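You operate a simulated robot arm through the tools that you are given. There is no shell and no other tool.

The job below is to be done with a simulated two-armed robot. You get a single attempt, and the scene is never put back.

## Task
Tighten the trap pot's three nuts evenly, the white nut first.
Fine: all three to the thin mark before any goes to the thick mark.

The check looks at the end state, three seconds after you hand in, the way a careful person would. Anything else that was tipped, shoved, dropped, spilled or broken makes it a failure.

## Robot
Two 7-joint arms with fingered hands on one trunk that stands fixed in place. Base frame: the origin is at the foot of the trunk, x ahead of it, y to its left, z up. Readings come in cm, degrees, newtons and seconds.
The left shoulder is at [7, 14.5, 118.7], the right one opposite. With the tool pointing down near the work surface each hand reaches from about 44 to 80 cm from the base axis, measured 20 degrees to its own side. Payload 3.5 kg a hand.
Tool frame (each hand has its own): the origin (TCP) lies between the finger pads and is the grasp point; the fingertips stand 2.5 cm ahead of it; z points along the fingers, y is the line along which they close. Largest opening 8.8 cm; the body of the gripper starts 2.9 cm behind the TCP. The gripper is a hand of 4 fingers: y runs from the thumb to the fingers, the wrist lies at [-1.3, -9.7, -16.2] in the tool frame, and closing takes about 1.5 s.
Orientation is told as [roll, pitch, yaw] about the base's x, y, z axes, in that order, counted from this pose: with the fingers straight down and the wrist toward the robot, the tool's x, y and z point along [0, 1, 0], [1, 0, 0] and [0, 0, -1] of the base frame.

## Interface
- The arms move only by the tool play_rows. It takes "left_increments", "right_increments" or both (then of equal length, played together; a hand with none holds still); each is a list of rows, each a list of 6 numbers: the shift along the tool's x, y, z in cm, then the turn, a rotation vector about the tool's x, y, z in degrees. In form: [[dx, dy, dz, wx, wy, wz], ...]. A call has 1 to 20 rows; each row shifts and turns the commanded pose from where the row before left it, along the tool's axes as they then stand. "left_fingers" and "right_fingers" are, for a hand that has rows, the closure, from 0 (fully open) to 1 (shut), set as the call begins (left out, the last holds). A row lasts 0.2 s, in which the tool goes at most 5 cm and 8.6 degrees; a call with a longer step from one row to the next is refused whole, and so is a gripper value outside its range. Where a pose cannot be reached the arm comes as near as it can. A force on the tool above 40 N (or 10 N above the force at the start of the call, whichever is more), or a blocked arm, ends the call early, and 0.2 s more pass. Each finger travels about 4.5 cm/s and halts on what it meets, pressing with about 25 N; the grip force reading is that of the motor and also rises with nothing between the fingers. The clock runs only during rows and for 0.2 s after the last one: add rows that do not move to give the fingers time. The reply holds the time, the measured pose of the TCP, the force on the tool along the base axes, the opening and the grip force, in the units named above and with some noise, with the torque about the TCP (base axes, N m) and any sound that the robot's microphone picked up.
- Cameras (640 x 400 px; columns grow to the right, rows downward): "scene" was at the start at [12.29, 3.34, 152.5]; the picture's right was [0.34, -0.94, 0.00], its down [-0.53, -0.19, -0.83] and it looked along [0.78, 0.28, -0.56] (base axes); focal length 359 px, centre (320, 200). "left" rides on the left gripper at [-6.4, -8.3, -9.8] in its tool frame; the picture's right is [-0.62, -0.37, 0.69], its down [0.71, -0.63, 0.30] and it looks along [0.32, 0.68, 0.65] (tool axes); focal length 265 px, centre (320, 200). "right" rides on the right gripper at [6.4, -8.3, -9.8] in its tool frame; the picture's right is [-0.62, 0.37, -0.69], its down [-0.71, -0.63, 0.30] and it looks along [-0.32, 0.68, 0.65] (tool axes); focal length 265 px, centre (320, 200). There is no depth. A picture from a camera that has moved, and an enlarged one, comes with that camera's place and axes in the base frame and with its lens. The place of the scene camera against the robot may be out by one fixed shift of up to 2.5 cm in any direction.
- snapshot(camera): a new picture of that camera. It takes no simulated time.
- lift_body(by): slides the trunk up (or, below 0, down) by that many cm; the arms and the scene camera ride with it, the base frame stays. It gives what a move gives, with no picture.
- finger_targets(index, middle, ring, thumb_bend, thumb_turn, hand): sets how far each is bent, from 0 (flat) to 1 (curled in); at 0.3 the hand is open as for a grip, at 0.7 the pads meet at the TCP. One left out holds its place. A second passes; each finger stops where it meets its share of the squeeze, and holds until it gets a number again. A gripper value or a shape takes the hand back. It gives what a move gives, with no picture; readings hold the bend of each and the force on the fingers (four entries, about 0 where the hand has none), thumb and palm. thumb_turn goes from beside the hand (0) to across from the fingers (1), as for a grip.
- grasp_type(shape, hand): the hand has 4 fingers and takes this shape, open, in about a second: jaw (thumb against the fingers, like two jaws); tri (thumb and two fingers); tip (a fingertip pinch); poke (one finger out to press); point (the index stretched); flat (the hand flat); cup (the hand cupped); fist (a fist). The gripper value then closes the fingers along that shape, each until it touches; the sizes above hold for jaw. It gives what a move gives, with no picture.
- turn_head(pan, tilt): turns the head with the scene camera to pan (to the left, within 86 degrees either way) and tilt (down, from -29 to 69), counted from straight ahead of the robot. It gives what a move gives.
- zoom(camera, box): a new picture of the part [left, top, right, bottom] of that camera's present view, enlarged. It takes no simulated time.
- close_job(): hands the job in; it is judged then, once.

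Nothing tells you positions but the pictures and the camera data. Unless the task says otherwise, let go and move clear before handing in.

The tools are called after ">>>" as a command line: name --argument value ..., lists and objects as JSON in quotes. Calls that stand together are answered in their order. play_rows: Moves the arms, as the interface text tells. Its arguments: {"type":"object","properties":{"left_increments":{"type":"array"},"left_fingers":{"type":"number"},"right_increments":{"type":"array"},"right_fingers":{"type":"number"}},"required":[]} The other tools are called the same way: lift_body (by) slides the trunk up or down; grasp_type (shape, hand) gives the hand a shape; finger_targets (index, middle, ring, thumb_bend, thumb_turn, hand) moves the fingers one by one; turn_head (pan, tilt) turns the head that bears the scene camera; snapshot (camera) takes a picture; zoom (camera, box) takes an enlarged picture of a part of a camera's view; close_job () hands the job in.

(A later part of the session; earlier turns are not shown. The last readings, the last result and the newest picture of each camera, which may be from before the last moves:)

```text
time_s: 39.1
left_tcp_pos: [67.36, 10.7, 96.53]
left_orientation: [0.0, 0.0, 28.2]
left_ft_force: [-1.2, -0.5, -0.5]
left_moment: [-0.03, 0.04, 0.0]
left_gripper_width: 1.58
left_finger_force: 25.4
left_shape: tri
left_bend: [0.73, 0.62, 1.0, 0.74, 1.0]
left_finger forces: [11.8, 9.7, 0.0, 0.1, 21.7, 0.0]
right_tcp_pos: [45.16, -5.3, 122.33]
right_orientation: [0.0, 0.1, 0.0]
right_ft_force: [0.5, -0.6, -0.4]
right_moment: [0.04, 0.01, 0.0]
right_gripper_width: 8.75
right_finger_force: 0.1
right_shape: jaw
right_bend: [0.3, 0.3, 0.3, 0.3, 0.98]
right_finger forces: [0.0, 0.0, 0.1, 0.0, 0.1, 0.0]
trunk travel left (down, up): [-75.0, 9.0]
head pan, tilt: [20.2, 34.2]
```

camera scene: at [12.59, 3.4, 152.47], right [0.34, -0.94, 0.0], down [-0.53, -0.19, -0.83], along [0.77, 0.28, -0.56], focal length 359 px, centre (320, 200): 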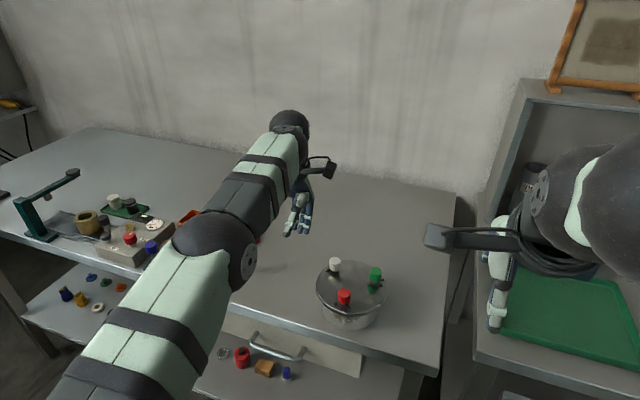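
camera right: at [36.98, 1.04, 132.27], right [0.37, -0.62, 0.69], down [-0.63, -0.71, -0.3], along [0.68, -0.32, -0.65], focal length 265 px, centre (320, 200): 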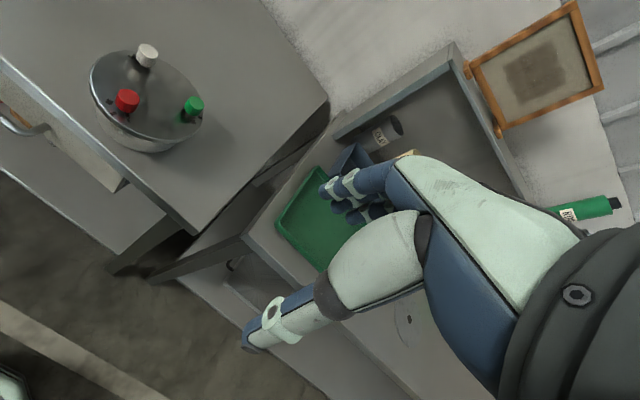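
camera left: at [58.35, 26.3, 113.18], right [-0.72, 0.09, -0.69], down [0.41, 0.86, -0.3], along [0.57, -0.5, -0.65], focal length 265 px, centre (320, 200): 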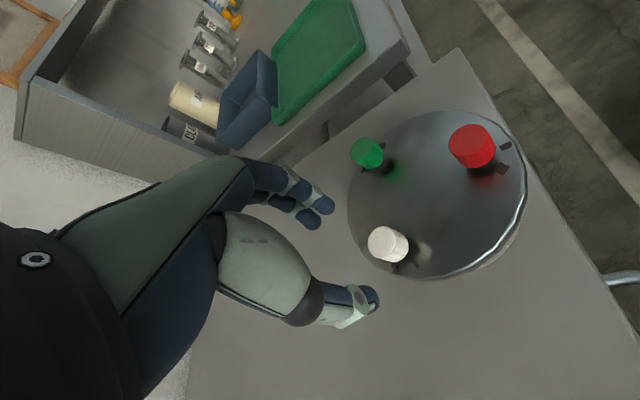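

The grip is balanced, so I'll turn green 52° clockwise in small steps.

>>> play_rows --left_increments '[[0.015, 0, 0, 0, 0, 4], [0.015, 0, 0, 0, 0, 4], [0.015, 0, 0, 0, 0, 4], [0.015, 0, 0, 0, 0, 4], [0.015, 0, 0, 0, 0, 4], [0.015, 0, 0, 0, 0, 4], [0.015, 0, 0, 0, 0, 4], [0.015, 0, 0, 0, 0, 4], [0.015, 0, 0, 0, 0, 4], [0.015, 0, 0, 0, 0, 4], [0.015, 0, 0, 0, 0, 4], [0.015, 0, 0, 0, 0, 4], [0.015, 0, 0, 0, 0, 4], [0, 0, 0, 0, 0, 0]]'

>>> zoom --camera "left" --box '[270, 180, 410, 320]'

>>> zoom --camera "scene" --box '[300, 240, 400, 340]'

```text
time_s: 42.1
left_tcp_pos: [67.6, 10.73, 96.52]
left_orientation: [0.0, 0.0, -24.0]
left_ft_force: [3.9, 2.2, -0.7]
left_moment: [-0.02, -0.1, 0.03]
left_gripper_width: 1.58
left_finger_force: 25.2
left_shape: tri
left_bend: [0.73, 0.62, 1.0, 0.75, 1.0]
left_finger forces: [13.7, 11.9, 0.0, 0.0, 21.1, 0.1]
right_tcp_pos: [45.26, -5.23, 122.24]
right_orientation: [0.0, 0.1, 0.0]
right_ft_force: [-0.2, -0.4, -0.6]
right_moment: [-0.04, 0.0, 0.0]
right_gripper_width: 8.77
right_finger_force: 0.1
right_shape: jaw
right_bend: [0.3, 0.3, 0.3, 0.3, 0.98]
right_finger forces: [0.0, 0.0, 0.0, 0.1, 0.0, 0.0]
trunk travel left (down, up): [-75.0, 9.0]
head pan, tilt: [20.2, 34.2]
```

```text
2.86 times, centred on (340, 250) of left
camera zoom: at [57.3, 8.29, 106.24], right [-0.59, -0.42, -0.69], down [-0.29, 0.91, -0.3], along [0.76, 0.02, -0.65], focal length 758 px, centre (263, 57)
```

zoom: 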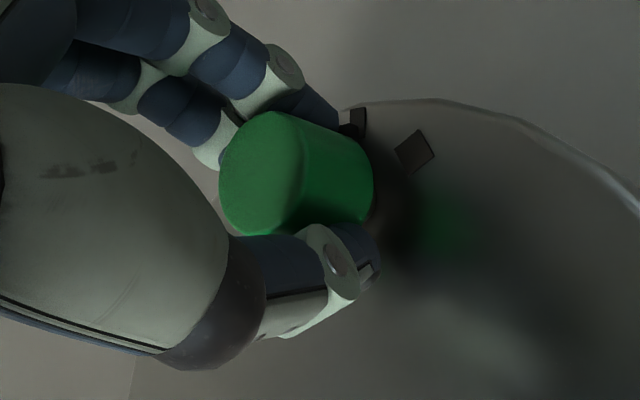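

```text
4.00 times, centred on (350, 290) of scene
camera zoom: at [12.42, 3.35, 152.49], right [0.34, -0.94, 0.0], down [-0.53, -0.19, -0.83], along [0.78, 0.28, -0.56], focal length 1438 px, centre (200, -160)
```

zoom: 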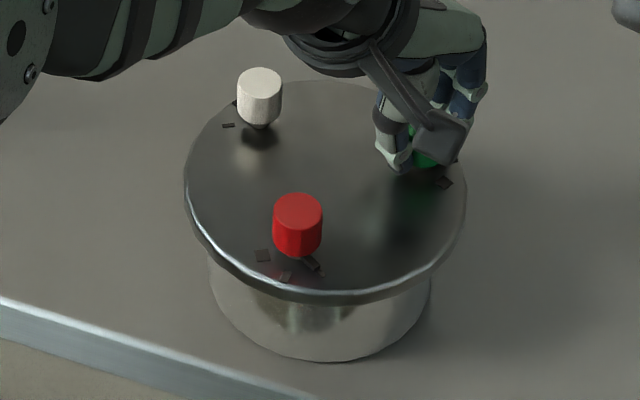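

>>> play_rows --left_increments '[[0, 0, 0, 0, 0, 0], [0, 0, 0, 0, 0, 0], [0, 0, 0, 0, 0, 0], [0, 0, -1.5, 0, 0, 0], [0, 0, -2, 0, 0, 0], [0, 0, -2, 0, 0, 0], [0, 0, -1.5, 0, 0, 0], [0, 0, 0, 0, 0, 0]]' --left_fingers 0.42

>>> snapshot --camera "left"

>>> zoom --camera "left" --box '[350, 220, 430, 290]'

>>> zoom --camera "scene" --box '[300, 240, 400, 340]'

>>> zoom --camera "right" --box '[168, 92, 208, 132]'

>>> zoom --camera "scene" --box '[356, 262, 384, 290]'

```text
time_s: 43.9
left_tcp_pos: [67.51, 10.71, 103.66]
left_orientation: [0.0, 0.0, -23.8]
left_ft_force: [0.8, 0.5, 0.3]
left_moment: [0.04, 0.0, 0.02]
left_gripper_width: 5.05
left_finger_force: 0.0
left_shape: tri
left_bend: [0.74, 0.41, 0.99, 0.66, 1.0]
left_finger forces: [0.0, 0.1, 0.0, 0.0, 0.1, 0.1]
right_tcp_pos: [45.15, -5.27, 122.36]
right_orientation: [0.0, 0.0, 0.0]
right_ft_force: [0.1, -0.1, -0.3]
right_moment: [-0.02, 0.0, 0.02]
right_gripper_width: 8.74
right_finger_force: 0.1
right_shape: jaw
right_bend: [0.3, 0.3, 0.3, 0.3, 0.98]
right_finger forces: [0.1, 0.1, 0.1, 0.0, 0.0, 0.0]
trunk travel left (down, up): [-75.0, 9.0]
head pan, tilt: [20.2, 34.2]
```

```text
taken
camera left: at [57.26, 8.26, 113.25], right [-0.59, -0.42, -0.69], down [-0.29, 0.91, -0.3], along [0.76, 0.02, -0.65], focal length 265 px, centre (320, 200)
```

left: 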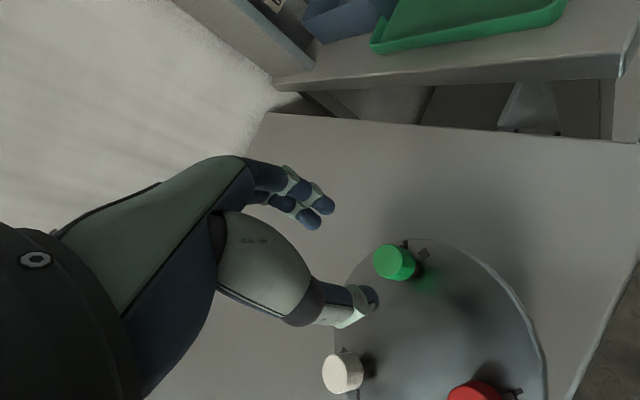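

```text
5.71 times, centred on (390, 255) of left
camera zoom: at [57.26, 8.26, 113.25], right [-0.59, -0.42, -0.69], down [-0.29, 0.91, -0.3], along [0.76, 0.02, -0.65], focal length 1517 px, centre (-80, -114)
```

zoom: 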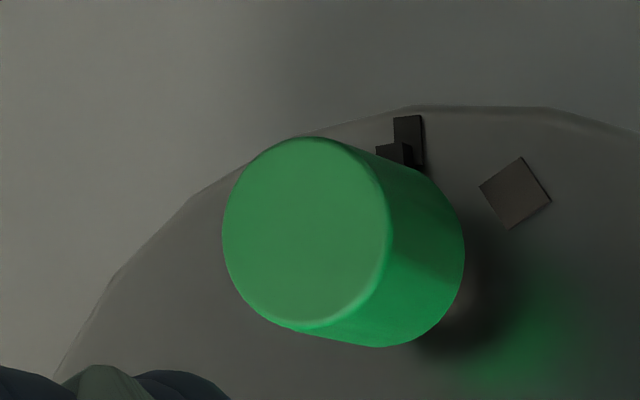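

```text
4.00 times, centred on (350, 290) of scene
camera zoom: at [12.32, 3.33, 152.5], right [0.34, -0.94, 0.0], down [-0.53, -0.19, -0.83], along [0.78, 0.28, -0.56], focal length 1438 px, centre (200, -160)
```

zoom: 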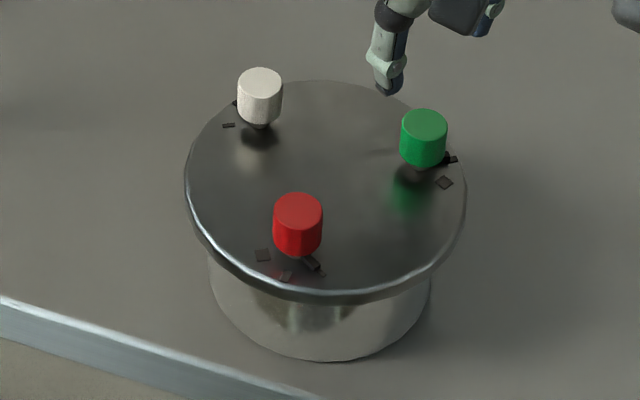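

```text
10.00 times, centred on (188, 112) of right
camera zoom: at [37.0, 1.04, 132.26], right [0.37, -0.62, 0.69], down [-0.63, -0.71, -0.3], along [0.68, -0.32, -0.65], focal length 2654 px, centre (1640, 1080)
```

zoom: 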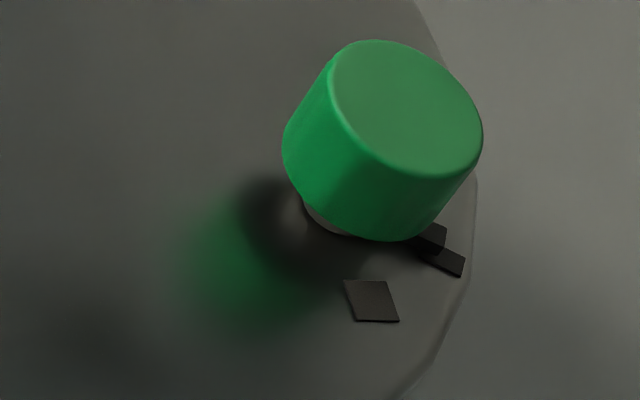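

```text
14.29 times, centred on (370, 276) of scene
camera zoom: at [12.32, 3.33, 152.5], right [0.34, -0.94, 0.0], down [-0.53, -0.19, -0.83], along [0.78, 0.28, -0.56], focal length 5134 px, centre (-394, -886)
```

zoom: 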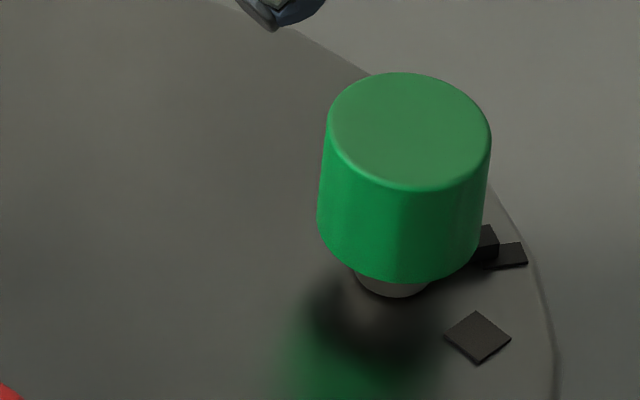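

>>> zoom --camera "scene" --box '[373, 268, 383, 278]'

>>> zoom --camera "left" --box '[390, 235, 420, 255]'

>>> zoom --camera "right" --box '[186, 108, 202, 124]'

```text
16.00 times, centred on (378, 273) of scene
camera zoom: at [12.32, 3.33, 152.5], right [0.34, -0.94, 0.0], down [-0.53, -0.19, -0.83], along [0.78, 0.28, -0.56], focal length 5750 px, centre (-608, -968)
```

zoom: 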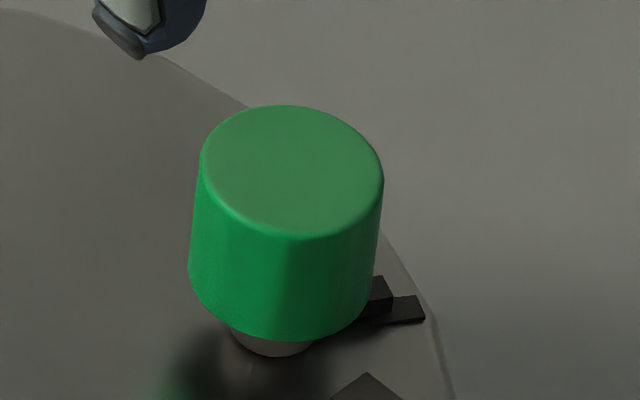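

```text
16.00 times, centred on (405, 245) of left
camera zoom: at [57.26, 8.26, 113.25], right [-0.59, -0.42, -0.69], down [-0.29, 0.91, -0.3], along [0.76, 0.02, -0.65], focal length 4246 px, centre (-1040, -520)
```

zoom: 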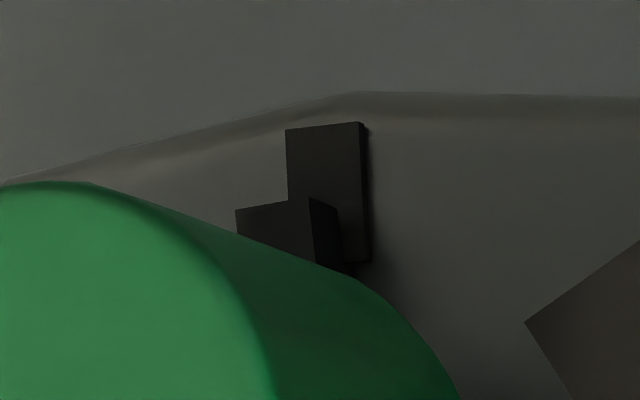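

```text
16.00 times, centred on (194, 116) of right
camera zoom: at [37.0, 1.04, 132.26], right [0.37, -0.62, 0.69], down [-0.63, -0.71, -0.3], along [0.68, -0.32, -0.65], focal length 4246 px, centre (2336, 1544)
```

zoom: 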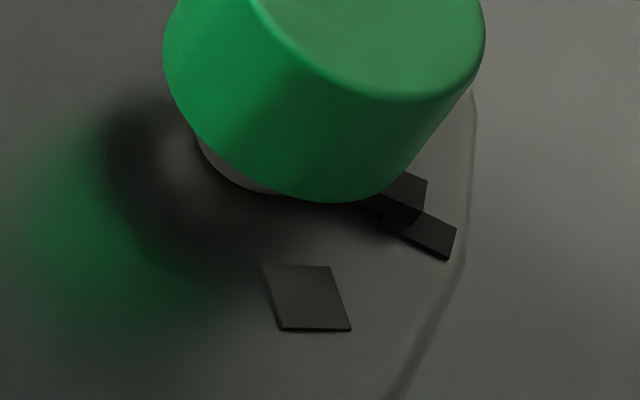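

Green is about 5° short of the thin mark, with the pot unmoved. I'll re-grip and nudge it on.

>>> play_rows --left_increments '[[-0.03, 0.12, 1.5, 0, 0, 0], [0, 0, 1.5, 0, 0, 0], [0, 0, 1.5, 0, 0, 0], [0, 0, 1.5, 0, 0, 0], [0, 0, 1.0, 0, 0, 0], [0, 0, 0, 0, 0, 0]]' --left_fingers 0.5

>>> play_rows --left_increments '[[0, 0, 0, 0, 0, 0], [0, 0, 0, 0, 0, 0], [0, 0, 0, 0, 0, 0]]' --left_fingers 0.74

>>> play_rows --left_increments '[[0, 0, 0, 0, 0, 0], [0, 0, 0, 0, 0, 0]]' --left_fingers 0.77

```text
time_s: 45.3
left_tcp_pos: [67.5, 10.72, 96.55]
left_orientation: [-0.1, -0.1, -23.9]
left_ft_force: [0.6, 0.6, 0.0]
left_moment: [0.01, 0.01, 0.02]
left_gripper_width: 4.48
left_finger_force: 0.1
left_shape: tri
left_bend: [0.74, 0.44, 0.99, 0.69, 1.0]
left_finger forces: [0.0, 0.0, 0.1, 0.0, 0.0, 0.1]
right_tcp_pos: [45.1, -5.36, 122.39]
right_orientation: [-0.1, 0.0, 0.0]
right_ft_force: [0.1, -0.7, -0.1]
right_moment: [-0.01, 0.0, 0.0]
right_gripper_width: 8.74
right_finger_force: 0.0
right_shape: jaw
right_bend: [0.3, 0.3, 0.3, 0.3, 0.98]
right_finger forces: [0.1, 0.1, 0.1, 0.0, 0.0, 0.0]
trunk travel left (down, up): [-75.0, 9.0]
head pan, tilt: [20.2, 34.2]
```

```text
time_s: 46.1
left_tcp_pos: [67.61, 10.71, 96.54]
left_orientation: [0.0, 0.0, -23.9]
left_ft_force: [0.1, -0.2, -0.1]
left_moment: [-0.01, 0.03, 0.01]
left_gripper_width: 2.34
left_finger_force: 0.0
left_shape: tri
left_bend: [0.74, 0.55, 0.99, 0.74, 1.0]
left_finger forces: [0.0, 0.1, 0.0, 0.0, 0.1, 0.0]
right_tcp_pos: [45.14, -5.18, 122.41]
right_orientation: [0.0, 0.0, -0.1]
right_ft_force: [-0.6, 0.1, -0.6]
right_moment: [-0.01, -0.01, -0.03]
right_gripper_width: 8.75
right_finger_force: 0.1
right_shape: jaw
right_bend: [0.3, 0.3, 0.3, 0.3, 0.98]
right_finger forces: [0.1, 0.0, 0.0, 0.0, 0.0, 0.0]
trunk travel left (down, up): [-75.0, 9.0]
head pan, tilt: [20.2, 34.2]
```

```text
time_s: 46.7
left_tcp_pos: [67.54, 10.65, 96.57]
left_orientation: [0.0, 0.0, -23.8]
left_ft_force: [0.3, -1.2, 0.5]
left_moment: [0.01, -0.03, 0.0]
left_gripper_width: 2.05
left_finger_force: 0.0
left_shape: tri
left_bend: [0.74, 0.57, 0.99, 0.74, 1.0]
left_finger forces: [0.3, 0.0, 0.0, 0.0, 0.3, 0.0]
right_tcp_pos: [45.09, -5.34, 122.38]
right_orientation: [0.0, -0.1, 0.0]
right_ft_force: [0.6, 0.6, -0.2]
right_moment: [0.01, -0.02, 0.0]
right_gripper_width: 8.77
right_finger_force: 0.0
right_shape: jaw
right_bend: [0.3, 0.3, 0.3, 0.3, 0.98]
right_finger forces: [0.1, 0.0, 0.0, 0.1, 0.0, 0.1]
trunk travel left (down, up): [-75.0, 9.0]
head pan, tilt: [20.2, 34.2]
```

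>>> play_rows --left_increments '[[0, 0, 0, 0, 0, 0], [0, 0, 0, 0, 0, 0]]' --left_fingers 0.79

>>> play_rows --left_increments '[[0.01, 0, 0, 0, 0, 2.8], [0.01, 0, 0, 0, 0, 2.7], [0, 0, 0, 0, 0, 0]]'

>>> play_rows --left_increments '[[0, 0, 0, 0, 0, 0], [0, 0, 0, 0, 0, 0], [0, 0, 0, 0, 0, 0], [0, 0, -1.5, 0, 0, 0], [0, 0, -2, 0, 0, 0], [0, 0, -2, 0, 0, 0], [0, 0, -1.5, 0, 0, 0], [0, 0, 0, 0, 0, 0]]' --left_fingers 0.42

>>> zoom --camera "left" --box '[380, 220, 440, 260]'

>>> zoom --camera "scene" --box '[300, 240, 400, 340]'

```text
time_s: 47.3
left_tcp_pos: [67.68, 10.61, 96.66]
left_orientation: [0.0, 0.1, -23.9]
left_ft_force: [0.4, 0.9, -0.5]
left_moment: [0.06, -0.01, -0.01]
left_gripper_width: 1.63
left_finger_force: 25.4
left_shape: tri
left_bend: [0.73, 0.61, 1.0, 0.74, 1.0]
left_finger forces: [11.6, 9.6, 0.0, 0.0, 21.7, 0.1]
right_tcp_pos: [45.07, -5.13, 122.37]
right_orientation: [0.0, 0.1, 0.0]
right_ft_force: [-0.2, 0.2, -0.1]
right_moment: [0.04, 0.01, 0.0]
right_gripper_width: 8.77
right_finger_force: 0.0
right_shape: jaw
right_bend: [0.3, 0.3, 0.3, 0.3, 0.98]
right_finger forces: [0.0, 0.0, 0.0, 0.0, 0.0, 0.0]
trunk travel left (down, up): [-75.0, 9.0]
head pan, tilt: [20.2, 34.2]
```

```text
time_s: 48.1
left_tcp_pos: [67.65, 10.76, 96.49]
left_orientation: [0.1, -0.1, -29.5]
left_ft_force: [0.4, 1.1, -1.7]
left_moment: [-0.01, -0.03, 0.01]
left_gripper_width: 1.58
left_finger_force: 24.9
left_shape: tri
left_bend: [0.73, 0.61, 1.0, 0.74, 1.0]
left_finger forces: [11.7, 10.1, 0.0, 0.0, 22.1, 0.0]
right_tcp_pos: [45.16, -5.33, 122.25]
right_orientation: [0.0, -0.1, 0.0]
right_ft_force: [0.6, 0.0, -0.6]
right_moment: [-0.02, -0.01, -0.02]
right_gripper_width: 8.76
right_finger_force: 0.1
right_shape: jaw
right_bend: [0.3, 0.3, 0.3, 0.3, 0.98]
right_finger forces: [0.0, 0.0, 0.0, 0.1, 0.0, 0.0]
trunk travel left (down, up): [-75.0, 9.0]
head pan, tilt: [20.2, 34.2]
```

```text
time_s: 49.9
left_tcp_pos: [67.64, 10.61, 103.54]
left_orientation: [0.0, 0.0, -29.3]
left_ft_force: [0.0, 0.8, -0.1]
left_moment: [-0.02, -0.01, 0.03]
left_gripper_width: 5.04
left_finger_force: 0.1
left_shape: tri
left_bend: [0.74, 0.41, 0.99, 0.66, 1.0]
left_finger forces: [0.0, 0.0, 0.1, 0.0, 0.0, 0.0]
right_tcp_pos: [45.2, -5.2, 122.33]
right_orientation: [0.0, 0.0, 0.0]
right_ft_force: [0.1, 0.1, -0.1]
right_moment: [0.02, -0.05, -0.01]
right_gripper_width: 8.76
right_finger_force: 0.0
right_shape: jaw
right_bend: [0.3, 0.3, 0.3, 0.3, 0.98]
right_finger forces: [0.0, 0.0, 0.0, 0.0, 0.0, 0.0]
trunk travel left (down, up): [-75.0, 9.0]
head pan, tilt: [20.2, 34.2]
```

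```text
10.00 times, centred on (410, 240) of left
camera zoom: at [57.14, 9.22, 113.3], right [-0.63, -0.36, -0.69], down [-0.2, 0.93, -0.3], along [0.75, -0.05, -0.65], focal length 2654 px, centre (-580, -200)
```

zoom: 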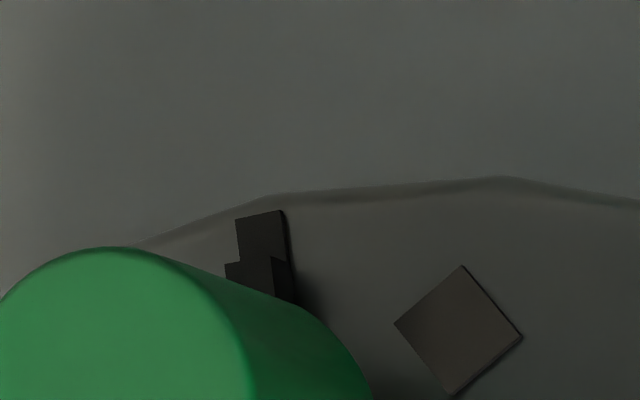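

```text
4.00 times, centred on (350, 290) of scene
camera zoom: at [12.32, 3.33, 152.5], right [0.34, -0.94, 0.0], down [-0.53, -0.19, -0.83], along [0.78, 0.28, -0.56], focal length 1438 px, centre (200, -160)
```

zoom: 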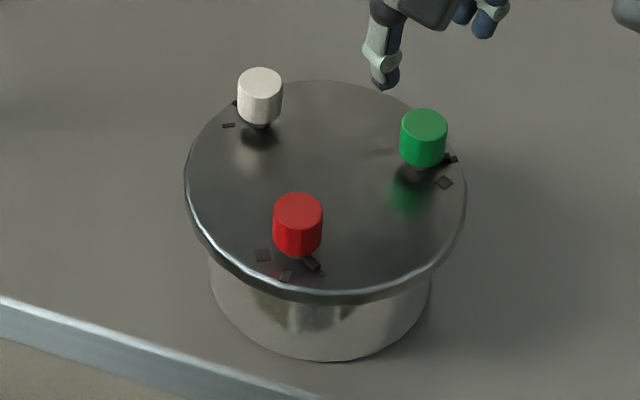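

Green is now on its thin mark. Next I'll hover over red at yaw +31°.

>>> play_rows --left_increments '[[0, 0, 0, 0, 0, -7.55], [0, 0, 0, 0, 0, -7.55], [0, 0, 0, 0, 0, -7.55], [0, 0, 0, 0, 0, -7.55], [0, 0, 0, 0, 0, -7.55], [0, 0, 0, 0, 0, -7.55], [0, 0, 0, 0, 0, -7.55], [0, 0, 0, 0, 0, -7.55], [1.92, -1.15, 0, 0, 0, 0], [1.92, -1.15, 0, 0, 0, 0], [1.91, -1.15, 0, 0, 0, 0], [1.91, -1.14, 0, 0, 0, 0], [0, 0, 0, 0, 0, 0]]'

>>> zoom --camera "left" --box '[340, 220, 420, 300]'

>>> snapshot --camera "scene"

```text
time_s: 52.7
left_tcp_pos: [59.67, 14.81, 103.47]
left_orientation: [-0.1, 0.0, 30.9]
left_ft_force: [0.6, 0.8, 0.2]
left_moment: [-0.02, -0.03, -0.02]
left_gripper_width: 5.07
left_finger_force: 0.0
left_shape: tri
left_bend: [0.74, 0.41, 0.99, 0.66, 1.0]
left_finger forces: [0.0, 0.0, 0.1, 0.0, 0.0, 0.0]
right_tcp_pos: [45.09, -5.25, 122.4]
right_orientation: [-0.1, 0.1, -0.1]
right_ft_force: [0.4, 0.0, -0.5]
right_moment: [0.0, 0.02, 0.0]
right_gripper_width: 8.76
right_finger_force: 0.1
right_shape: jaw
right_bend: [0.3, 0.3, 0.3, 0.3, 0.98]
right_finger forces: [0.0, 0.0, 0.0, 0.0, 0.1, 0.0]
trunk travel left (down, up): [-75.0, 9.0]
head pan, tilt: [20.2, 34.2]
```

```text
5.00 times, centred on (380, 260) of left
camera zoom: at [55.87, 5.03, 113.23], right [0.0, -0.72, -0.69], down [-0.91, 0.29, -0.3], along [0.42, 0.63, -0.65], focal length 1327 px, centre (20, -100)
```

zoom: 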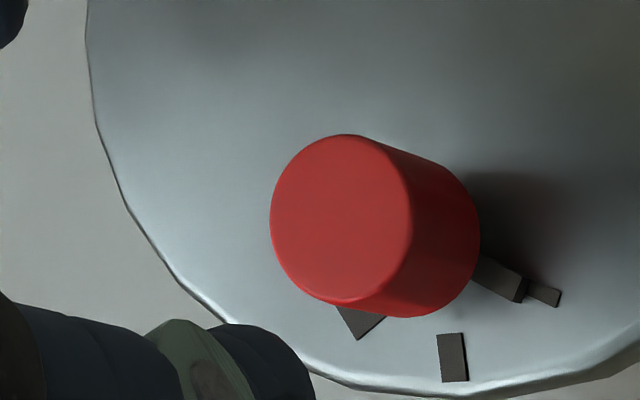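

```text
taken
camera scene: at [12.33, 3.3, 152.49], right [0.34, -0.94, 0.0], down [-0.53, -0.19, -0.83], along [0.78, 0.28, -0.56], focal length 359 px, centre (320, 200)
```

scene: 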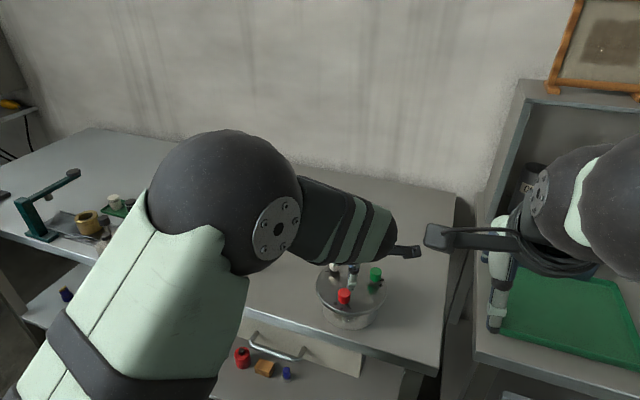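

Red is about 0.25 cm off the hand's axis; I'll correct that, descend and close stepwise.

>>> play_rows --left_increments '[[0.25, 0.06, 1.5, 0, 0, 0], [0, 0, 1.5, 0, 0, 0], [0, 0, 1.5, 0, 0, 0], [0, 0, 1.4, 0, 0, 0], [0, 0, 1.05, 0, 0, 0], [0, 0, 0, 0, 0, 0]]' --left_fingers 0.5

>>> play_rows --left_increments '[[0, 0, 0, 0, 0, 0], [0, 0, 0, 0, 0, 0], [0, 0, 0, 0, 0, 0]]' --left_fingers 0.74

>>> zoom --camera "left" --box '[270, 180, 410, 320]'

>>> play_rows --left_increments '[[0, 0, 0, 0, 0, 0], [0, 0, 0, 0, 0, 0]]' --left_fingers 0.77

```text
time_s: 54.1
left_tcp_pos: [59.55, 15.14, 96.59]
left_orientation: [0.0, -0.1, 31.1]
left_ft_force: [0.3, -0.2, 0.6]
left_moment: [-0.02, 0.03, 0.03]
left_gripper_width: 4.46
left_finger_force: 0.1
left_shape: tri
left_bend: [0.74, 0.44, 0.99, 0.69, 1.0]
left_finger forces: [0.0, 0.0, 0.0, 0.0, 0.0, 0.0]
right_tcp_pos: [45.1, -5.33, 122.43]
right_orientation: [0.0, 0.1, 0.0]
right_ft_force: [-0.1, -0.3, 0.3]
right_moment: [-0.02, 0.01, 0.0]
right_gripper_width: 8.74
right_finger_force: 0.0
right_shape: jaw
right_bend: [0.3, 0.3, 0.3, 0.3, 0.98]
right_finger forces: [0.0, 0.0, 0.0, 0.1, 0.0, 0.1]
trunk travel left (down, up): [-75.0, 9.0]
head pan, tilt: [20.2, 34.2]
```

```text
time_s: 54.9
left_tcp_pos: [59.58, 15.06, 96.59]
left_orientation: [0.0, 0.0, 31.0]
left_ft_force: [-0.9, 0.2, -0.3]
left_moment: [-0.04, 0.0, 0.01]
left_gripper_width: 2.32
left_finger_force: 0.0
left_shape: tri
left_bend: [0.74, 0.55, 0.99, 0.74, 1.0]
left_finger forces: [0.0, 0.0, 0.0, 0.0, 0.1, 0.0]
right_tcp_pos: [45.06, -5.15, 122.39]
right_orientation: [0.1, 0.0, 0.0]
right_ft_force: [0.1, 0.0, 0.6]
right_moment: [-0.01, -0.01, 0.04]
right_gripper_width: 8.79
right_finger_force: 0.0
right_shape: jaw
right_bend: [0.3, 0.3, 0.3, 0.3, 0.98]
right_finger forces: [0.0, 0.0, 0.0, 0.0, 0.1, 0.1]
trunk travel left (down, up): [-75.0, 9.0]
head pan, tilt: [20.2, 34.2]
```

```text
2.86 times, centred on (340, 250) of left
camera zoom: at [55.74, 5.32, 106.27], right [0.0, -0.72, -0.69], down [-0.91, 0.29, -0.3], along [0.42, 0.63, -0.65], focal length 758 px, centre (263, 57)
```

zoom: 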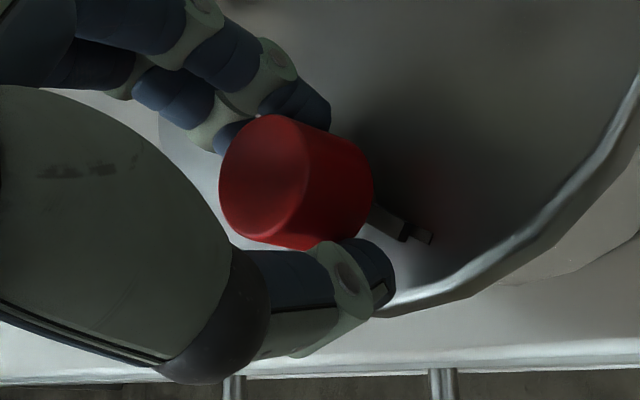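

```text
time_s: 55.5
left_tcp_pos: [59.62, 15.13, 96.48]
left_orientation: [0.0, 0.0, 30.9]
left_ft_force: [0.0, -0.8, 0.1]
left_moment: [-0.02, -0.01, 0.0]
left_gripper_width: 2.08
left_finger_force: 0.0
left_shape: tri
left_bend: [0.74, 0.57, 0.99, 0.74, 1.0]
left_finger forces: [0.4, 0.1, 0.1, 0.0, 0.3, 0.0]
right_tcp_pos: [45.21, -5.19, 122.43]
right_orientation: [0.0, 0.0, 0.1]
right_ft_force: [0.1, 0.4, -0.4]
right_moment: [-0.02, -0.02, -0.01]
right_gripper_width: 8.74
right_finger_force: 0.0
right_shape: jaw
right_bend: [0.3, 0.3, 0.3, 0.3, 0.98]
right_finger forces: [0.0, 0.0, 0.1, 0.0, 0.0, 0.0]
trunk travel left (down, up): [-75.0, 9.0]
head pan, tilt: [20.2, 34.2]
```

>>> play_rows --left_increments '[[0, 0, 0, 0, 0, 0], [0, 0, 0, 0, 0, 0]]' --left_fingers 0.79

>>> play_rows --left_increments '[[0.018, 0, 0, 0, 0, 4.2], [0.018, 0, 0, 0, 0, 4.2], [0.018, 0, 0, 0, 0, 4.2], [0.018, 0, 0, 0, 0, 4.2], [0.018, 0, 0, 0, 0, 4.2], [0.018, 0, 0, 0, 0, 4.2], [0.018, 0, 0, 0, 0, 4.2], [0, 0, 0, 0, 0, 0]]'

>>> zoom --camera "scene" --box '[300, 240, 400, 340]'

>>> zoom --camera "left" --box '[270, 180, 410, 320]'

```text
time_s: 56.1
left_tcp_pos: [59.53, 15.03, 96.47]
left_orientation: [0.0, 0.0, 31.0]
left_ft_force: [-0.2, 0.3, -1.2]
left_moment: [0.03, 0.0, 0.01]
left_gripper_width: 1.62
left_finger_force: 25.2
left_shape: tri
left_bend: [0.73, 0.61, 1.0, 0.74, 1.0]
left_finger forces: [11.7, 9.9, 0.0, 0.1, 21.2, 0.0]
right_tcp_pos: [45.06, -5.29, 122.4]
right_orientation: [-0.1, 0.0, 0.0]
right_ft_force: [0.3, -0.4, -1.0]
right_moment: [-0.03, -0.01, 0.0]
right_gripper_width: 8.75
right_finger_force: 0.0
right_shape: jaw
right_bend: [0.3, 0.3, 0.3, 0.3, 0.98]
right_finger forces: [0.0, 0.0, 0.0, 0.1, 0.1, 0.1]
trunk travel left (down, up): [-75.0, 9.0]
head pan, tilt: [20.2, 34.2]
```

```text
time_s: 57.9
left_tcp_pos: [59.61, 15.23, 96.53]
left_orientation: [0.1, 0.0, 1.5]
left_ft_force: [0.8, 0.5, -2.3]
left_moment: [0.02, -0.02, 0.06]
left_gripper_width: 1.57
left_finger_force: 24.8
left_shape: tri
left_bend: [0.73, 0.62, 1.0, 0.75, 1.0]
left_finger forces: [13.5, 10.2, 0.1, 0.1, 21.1, 0.0]
right_tcp_pos: [45.24, -5.3, 122.3]
right_orientation: [0.0, 0.1, 0.0]
right_ft_force: [0.2, -0.1, -0.3]
right_moment: [0.02, 0.04, 0.01]
right_gripper_width: 8.76
right_finger_force: 0.0
right_shape: jaw
right_bend: [0.3, 0.3, 0.3, 0.3, 0.98]
right_finger forces: [0.1, 0.0, 0.1, 0.0, 0.0, 0.0]
trunk travel left (down, up): [-75.0, 9.0]
head pan, tilt: [20.2, 34.2]
```

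```text
4.00 times, centred on (350, 290) of scene
camera zoom: at [12.41, 3.33, 152.49], right [0.34, -0.94, 0.0], down [-0.53, -0.19, -0.83], along [0.78, 0.28, -0.56], focal length 1438 px, centre (200, -160)
```

zoom: 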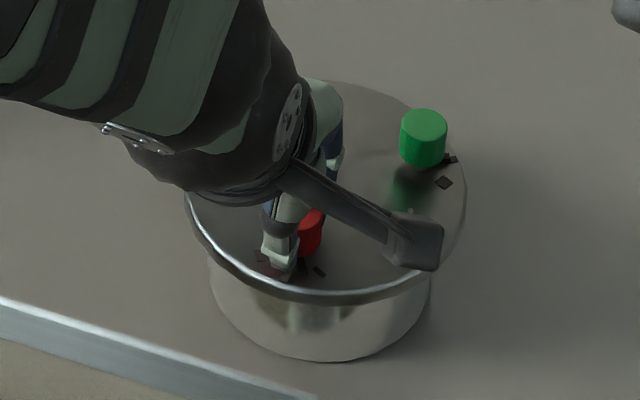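

```text
2.86 times, centred on (340, 250) of left
camera zoom: at [51.44, 8.65, 106.26], right [-0.35, -0.63, -0.69], down [-0.65, 0.7, -0.3], along [0.67, 0.34, -0.65], focal length 758 px, centre (263, 57)
```

zoom: 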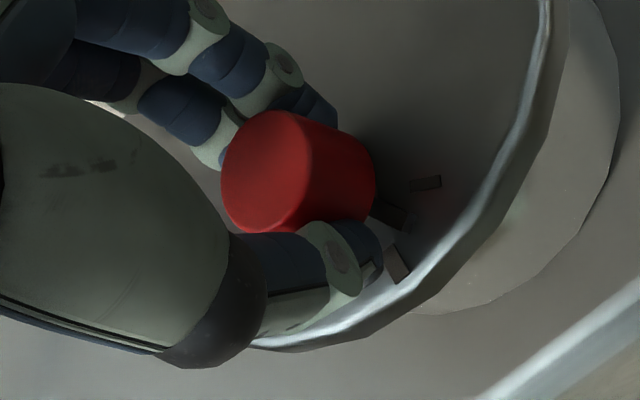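

The pointer is about halfway and the lateral force is small. I'll continue another 29°.

>>> play_rows --left_increments '[[0.018, 0, 0, 0, 0, 4.2], [0.018, 0, 0, 0, 0, 4.2], [0.018, 0, 0, 0, 0, 4.2], [0.018, 0, 0, 0, 0, 4.2], [0.018, 0, 0, 0, 0, 4.2], [0.018, 0, 0, 0, 0, 4.2], [0.018, 0, 0, 0, 0, 4.0], [0, 0, 0, 0, 0, 0]]'

>>> zoom --camera "scene" --box '[300, 240, 400, 340]'

>>> zoom --camera "left" --box '[270, 180, 410, 320]'

```text
time_s: 59.7
left_tcp_pos: [59.83, 15.35, 96.6]
left_orientation: [-0.1, 0.1, -27.8]
left_ft_force: [5.7, -0.3, -2.2]
left_moment: [-0.02, -0.13, 0.06]
left_gripper_width: 1.62
left_finger_force: 24.7
left_shape: tri
left_bend: [0.73, 0.62, 1.0, 0.75, 1.0]
left_finger forces: [14.7, 11.8, 0.0, 0.0, 20.3, 0.0]
right_tcp_pos: [45.33, -5.39, 122.37]
right_orientation: [0.0, 0.1, 0.1]
right_ft_force: [-1.0, 0.1, -0.8]
right_moment: [0.0, 0.01, -0.03]
right_gripper_width: 8.76
right_finger_force: 0.0
right_shape: jaw
right_bend: [0.3, 0.3, 0.3, 0.3, 0.98]
right_finger forces: [0.1, 0.0, 0.0, 0.0, 0.1, 0.0]
trunk travel left (down, up): [-75.0, 9.0]
head pan, tilt: [20.2, 34.2]
```

```text
4.00 times, centred on (350, 290) of scene
camera zoom: at [12.47, 3.3, 152.48], right [0.34, -0.94, 0.0], down [-0.53, -0.19, -0.83], along [0.78, 0.28, -0.56], focal length 1438 px, centre (200, -160)
```

zoom: 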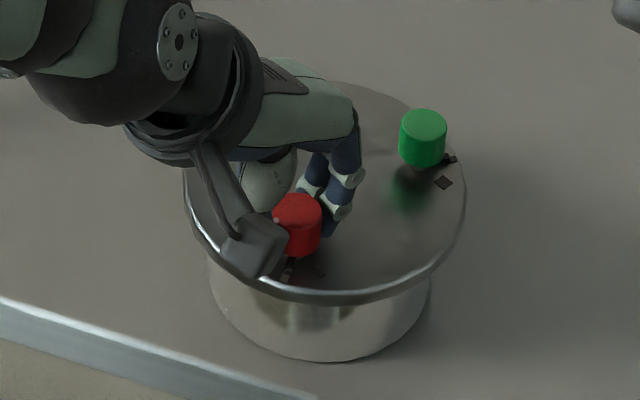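

```text
2.86 times, centred on (340, 250) of left
camera zoom: at [49.33, 13.59, 106.27], right [-0.61, -0.38, -0.69], down [-0.23, 0.93, -0.3], along [0.76, -0.03, -0.65], focal length 758 px, centre (263, 57)
```

zoom: 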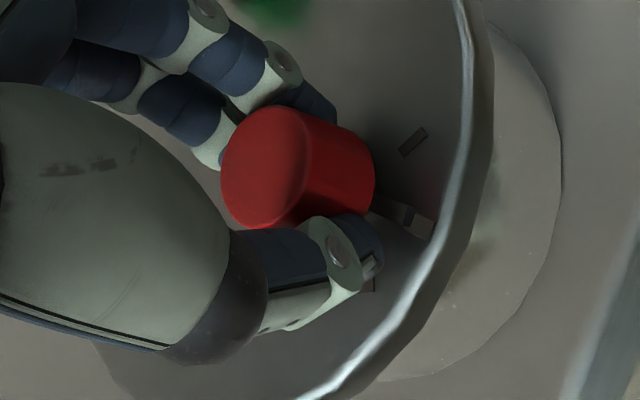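

>>> play_rows --left_increments '[[0, 0, 0, 0, 0, 0], [0, 0, 0, 0, 0, 0], [0, 0, 0, 0, 0, 0], [0, 0, -1.5, 0, 0, 0], [0, 0, -2, 0, 0, 0], [0, 0, -2, 0, 0, 0], [0, 0, -1.5, 0, 0, 0], [0, 0, 0, 0, 0, 0]]' --left_fingers 0.42

>>> snapshot --camera "left"

>>> zoom --camera "left" --box '[380, 230, 440, 280]'

>>> zoom --camera "scene" --box '[300, 240, 400, 340]'

>>> zoom --camera "scene" --box '[335, 298, 355, 312]'

```text
time_s: 61.5
left_tcp_pos: [59.67, 15.37, 103.6]
left_orientation: [0.0, 0.0, -27.6]
left_ft_force: [0.4, 0.7, -0.3]
left_moment: [0.0, -0.04, 0.0]
left_gripper_width: 5.08
left_finger_force: 0.0
left_shape: tri
left_bend: [0.74, 0.41, 0.99, 0.66, 1.0]
left_finger forces: [0.0, 0.0, 0.1, 0.0, 0.1, 0.1]
right_tcp_pos: [45.04, -5.26, 122.34]
right_orientation: [0.0, 0.0, 0.1]
right_ft_force: [-0.3, 0.5, -0.3]
right_moment: [0.05, -0.01, 0.04]
right_gripper_width: 8.76
right_finger_force: 0.0
right_shape: jaw
right_bend: [0.3, 0.3, 0.3, 0.3, 0.98]
right_finger forces: [0.1, 0.0, 0.0, 0.0, 0.0, 0.0]
trunk travel left (down, up): [-75.0, 9.0]
head pan, tilt: [20.2, 34.2]
```

```text
taken
camera left: at [49.19, 13.65, 113.28], right [-0.61, -0.38, -0.69], down [-0.23, 0.93, -0.3], along [0.76, -0.03, -0.65], focal length 265 px, centre (320, 200)
```

left: 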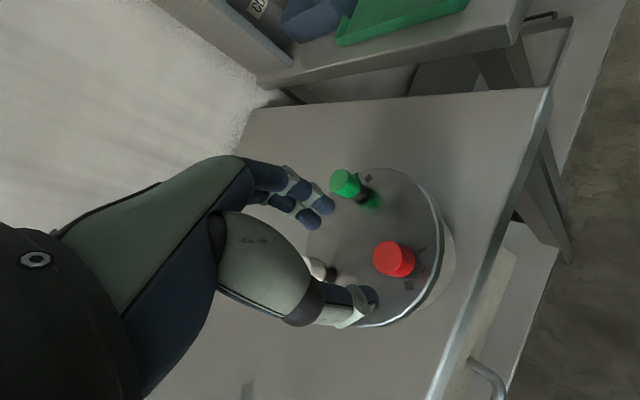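

```text
8.00 times, centred on (410, 255) of left
camera zoom: at [49.19, 13.65, 113.28], right [-0.61, -0.38, -0.69], down [-0.23, 0.93, -0.3], along [0.76, -0.03, -0.65], focal length 2123 px, centre (-400, -240)
```

zoom: 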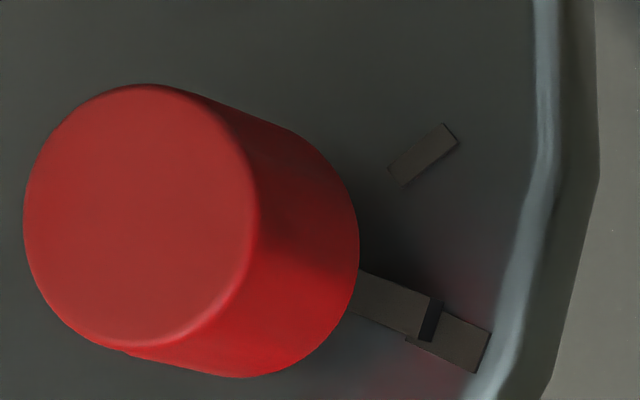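

```text
4.00 times, centred on (350, 290) of scene
camera zoom: at [12.32, 3.33, 152.5], right [0.34, -0.94, 0.0], down [-0.53, -0.19, -0.83], along [0.78, 0.28, -0.56], focal length 1438 px, centre (200, -160)
```

zoom: 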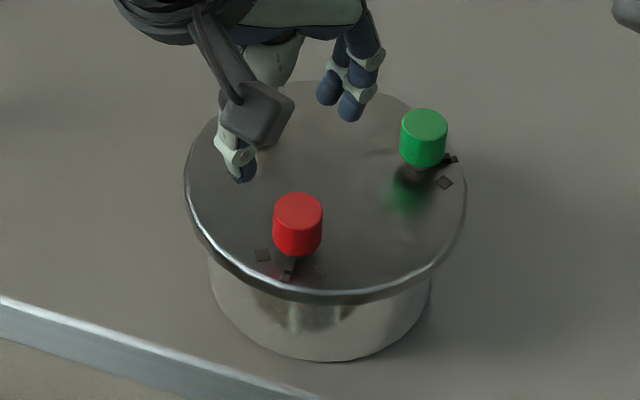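

```text
16.00 times, centred on (345, 305) of scene
camera zoom: at [12.32, 3.33, 152.5], right [0.34, -0.94, 0.0], down [-0.53, -0.19, -0.83], along [0.78, 0.28, -0.56], focal length 5750 px, centre (-80, -1480)
```

zoom: 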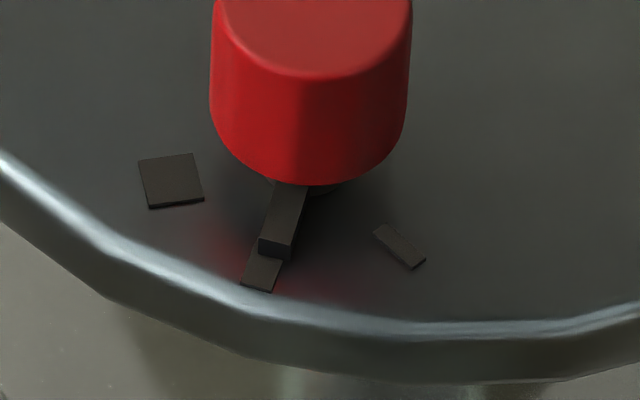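

The red pointer is about 4° short of its mark centre and the pot hasn't moved. I'll re-centre on the nut and nudge it.

>>> play_rows --left_increments '[[-0.17, 0.36, 1.5, 0, 0, 0], [0, 0, 1.5, 0, 0, 0], [0, 0, 1.5, 0, 0, 0], [0, 0, 1.5, 0, 0, 0], [0, 0, 1.0, 0, 0, 0], [0, 0, 0, 0, 0, 0]]' --left_fingers 0.5

>>> play_rows --left_increments '[[0, 0, 0, 0, 0, 0], [0, 0, 0, 0, 0, 0], [0, 0, 0, 0, 0, 0]]' --left_fingers 0.74

>>> play_rows --left_increments '[[0, 0, 0, 0, 0, 0], [0, 0, 0, 0, 0, 0]]' --left_fingers 0.77

>>> zoom --camera "left" --box '[270, 180, 410, 320]'

```text
time_s: 62.9
left_tcp_pos: [59.83, 15.04, 96.63]
left_orientation: [0.0, 0.1, -27.6]
left_ft_force: [-0.2, -1.1, 0.6]
left_moment: [0.01, 0.01, 0.03]
left_gripper_width: 4.43
left_finger_force: 0.1
left_shape: tri
left_bend: [0.74, 0.44, 0.99, 0.69, 1.0]
left_finger forces: [0.1, 0.0, 0.0, 0.1, 0.1, 0.0]
right_tcp_pos: [45.13, -5.28, 122.4]
right_orientation: [0.1, 0.1, 0.1]
right_ft_force: [-0.2, 0.1, 0.2]
right_moment: [-0.03, 0.0, 0.0]
right_gripper_width: 8.76
right_finger_force: 0.1
right_shape: jaw
right_bend: [0.3, 0.3, 0.3, 0.3, 0.98]
right_finger forces: [0.0, 0.1, 0.0, 0.0, 0.0, 0.1]
trunk travel left (down, up): [-75.0, 9.0]
head pan, tilt: [20.2, 34.2]
```

```text
time_s: 63.7
left_tcp_pos: [59.84, 15.09, 96.61]
left_orientation: [0.0, 0.1, -27.6]
left_ft_force: [-0.6, -0.9, 0.2]
left_moment: [0.02, 0.02, -0.05]
left_gripper_width: 2.32
left_finger_force: 0.1
left_shape: tri
left_bend: [0.74, 0.55, 0.99, 0.74, 1.0]
left_finger forces: [0.0, 0.0, 0.1, 0.0, 0.2, 0.0]
right_tcp_pos: [45.17, -5.3, 122.39]
right_orientation: [0.0, 0.0, -0.1]
right_ft_force: [0.6, 0.1, 0.0]
right_moment: [0.02, 0.03, 0.01]
right_gripper_width: 8.77
right_finger_force: 0.2
right_shape: jaw
right_bend: [0.3, 0.3, 0.3, 0.3, 0.98]
right_finger forces: [0.1, 0.1, 0.0, 0.0, 0.1, 0.1]
trunk travel left (down, up): [-75.0, 9.0]
head pan, tilt: [20.2, 34.2]
```

```text
time_s: 64.3
left_tcp_pos: [59.86, 15.13, 96.69]
left_orientation: [0.0, 0.0, -27.7]
left_ft_force: [-0.8, -0.2, -1.2]
left_moment: [0.0, -0.01, 0.0]
left_gripper_width: 2.06
left_finger_force: 0.1
left_shape: tri
left_bend: [0.74, 0.57, 0.99, 0.74, 1.0]
left_finger forces: [0.1, 0.0, 0.1, 0.1, 0.7, 0.1]
right_tcp_pos: [45.13, -5.25, 122.28]
right_orientation: [0.0, 0.0, 0.0]
right_ft_force: [0.8, -0.2, 0.1]
right_moment: [0.0, -0.01, -0.03]
right_gripper_width: 8.75
right_finger_force: 0.1
right_shape: jaw
right_bend: [0.3, 0.3, 0.3, 0.3, 0.98]
right_finger forces: [0.0, 0.1, 0.0, 0.0, 0.1, 0.0]
trunk travel left (down, up): [-75.0, 9.0]
head pan, tilt: [20.2, 34.2]
```

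```text
2.86 times, centred on (340, 250) of left
camera zoom: at [49.42, 13.26, 106.3], right [-0.61, -0.38, -0.69], down [-0.23, 0.93, -0.3], along [0.76, -0.03, -0.65], focal length 758 px, centre (263, 57)
```

zoom: 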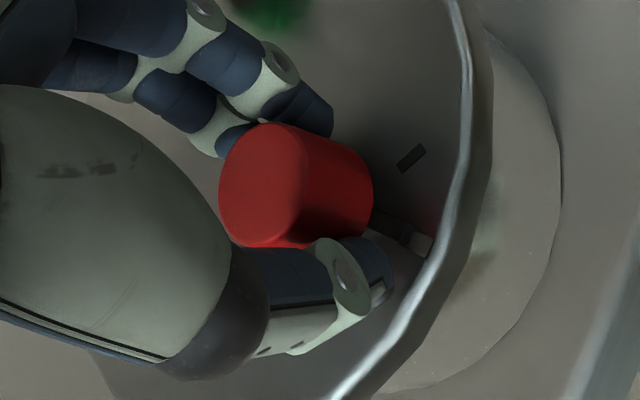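

>>> play_rows --left_increments '[[0, -0.08, 0, 0, 0, 0], [0, 0, 0, 0, 0, 0]]' --left_fingers 0.79

>>> play_rows --left_increments '[[0.01, 0.007, 0, 0, 0, 2], [0.01, 0.007, 0, 0, 0, 2], [0, 0, 0, 0, 0, 0]]'

>>> play_rows --left_increments '[[0, 0, 0, 0, 0, 0], [0, 0, 0, 0, 0, 0], [0, 0, 0, 0, 0, 0], [0, 0, -1.5, 0, 0, 0], [0, 0, -2, 0, 0, 0], [0, 0, -2, 0, 0, 0], [0, 0, -1.5, 0, 0, 0], [0, 0, 0, 0, 0, 0]]' --left_fingers 0.42

>>> zoom --camera "left" --box '[380, 230, 440, 280]'

>>> zoom --camera "scene" --box '[335, 298, 355, 312]'

>>> zoom --camera "scene" --box '[300, 240, 400, 340]'

```text
time_s: 64.9
left_tcp_pos: [59.74, 15.14, 96.54]
left_orientation: [0.2, 0.0, -27.6]
left_ft_force: [0.4, 0.7, -1.1]
left_moment: [0.04, -0.03, 0.02]
left_gripper_width: 1.66
left_finger_force: 25.4
left_shape: tri
left_bend: [0.73, 0.61, 1.0, 0.75, 1.0]
left_finger forces: [12.0, 10.2, 0.0, 0.0, 21.6, 0.0]
right_tcp_pos: [45.18, -5.3, 122.29]
right_orientation: [-0.1, 0.0, 0.0]
right_ft_force: [0.6, -0.2, 0.5]
right_moment: [-0.02, 0.01, 0.0]
right_gripper_width: 8.75
right_finger_force: 0.0
right_shape: jaw
right_bend: [0.3, 0.3, 0.3, 0.3, 0.98]
right_finger forces: [0.0, 0.0, 0.0, 0.1, 0.0, 0.0]
trunk travel left (down, up): [-75.0, 9.0]
head pan, tilt: [20.2, 34.2]
```

```text
time_s: 65.7
left_tcp_pos: [59.82, 15.19, 96.42]
left_orientation: [0.0, -0.1, -31.7]
left_ft_force: [-0.4, 0.9, -2.7]
left_moment: [0.01, -0.01, 0.02]
left_gripper_width: 1.66
left_finger_force: 25.5
left_shape: tri
left_bend: [0.73, 0.61, 1.0, 0.75, 1.0]
left_finger forces: [11.8, 10.2, 0.0, 0.1, 22.2, 0.0]
right_tcp_pos: [45.12, -5.19, 122.33]
right_orientation: [0.0, 0.0, 0.1]
right_ft_force: [0.7, -0.8, -0.1]
right_moment: [-0.04, -0.03, -0.01]
right_gripper_width: 8.74
right_finger_force: 0.1
right_shape: jaw
right_bend: [0.3, 0.3, 0.3, 0.3, 0.98]
right_finger forces: [0.0, 0.0, 0.0, 0.1, 0.0, 0.0]
trunk travel left (down, up): [-75.0, 9.0]
head pan, tilt: [20.2, 34.2]
```

```text
time_s: 67.5
left_tcp_pos: [59.91, 15.22, 103.49]
left_orientation: [-0.1, -0.1, -31.6]
left_ft_force: [0.3, -0.7, 0.4]
left_moment: [-0.02, 0.0, -0.01]
left_gripper_width: 5.05
left_finger_force: 0.1
left_shape: tri
left_bend: [0.74, 0.41, 0.99, 0.66, 1.0]
left_finger forces: [0.0, 0.0, 0.1, 0.1, 0.0, 0.0]
right_tcp_pos: [45.12, -5.27, 122.41]
right_orientation: [0.0, 0.0, 0.0]
right_ft_force: [0.3, -0.2, -0.1]
right_moment: [-0.03, -0.02, 0.0]
right_gripper_width: 8.78
right_finger_force: 0.0
right_shape: jaw
right_bend: [0.3, 0.3, 0.3, 0.3, 0.98]
right_finger forces: [0.0, 0.1, 0.1, 0.0, 0.0, 0.0]
trunk travel left (down, up): [-75.0, 9.0]
head pan, tilt: [20.2, 34.2]
```

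```text
8.00 times, centred on (410, 255) of left
camera zoom: at [49.33, 14.09, 113.27], right [-0.64, -0.33, -0.69], down [-0.16, 0.94, -0.3], along [0.75, -0.08, -0.65], focal length 2123 px, centre (-400, -240)
```

zoom: 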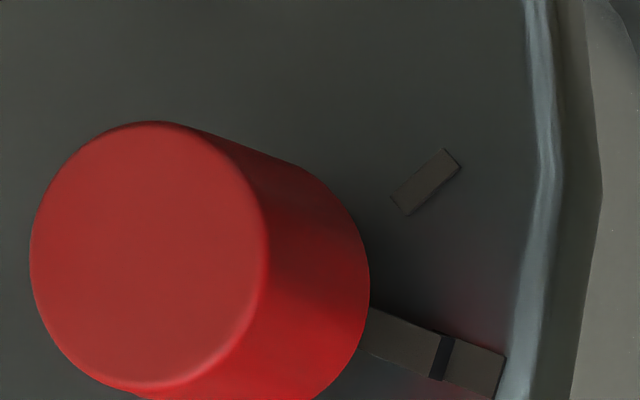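

```text
16.00 times, centred on (345, 305) of scene
camera zoom: at [12.32, 3.33, 152.5], right [0.34, -0.94, 0.0], down [-0.53, -0.19, -0.83], along [0.78, 0.28, -0.56], focal length 5750 px, centre (-80, -1480)
```

zoom: 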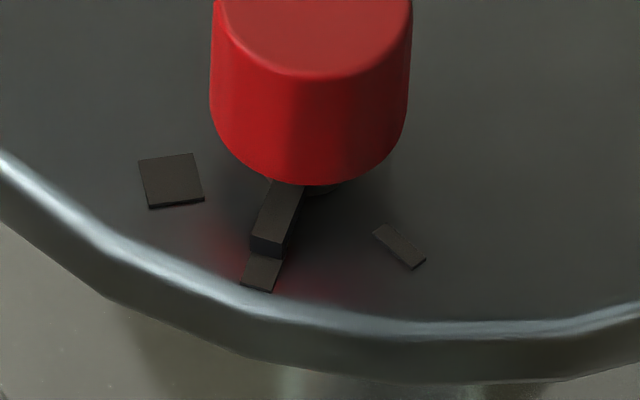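

```text
4.00 times, centred on (350, 290) of scene
camera zoom: at [12.32, 3.33, 152.5], right [0.34, -0.94, 0.0], down [-0.53, -0.19, -0.83], along [0.78, 0.28, -0.56], focal length 1438 px, centre (200, -160)
```

zoom: 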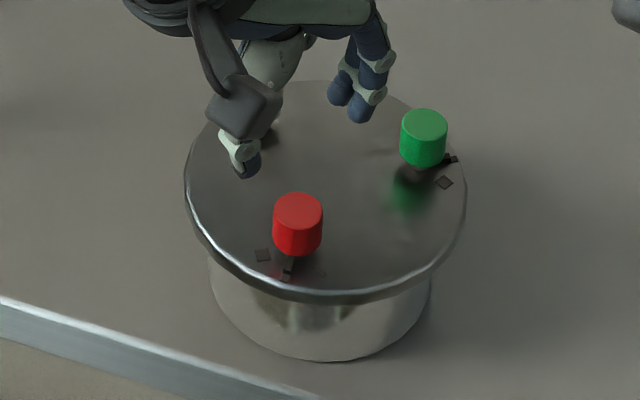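

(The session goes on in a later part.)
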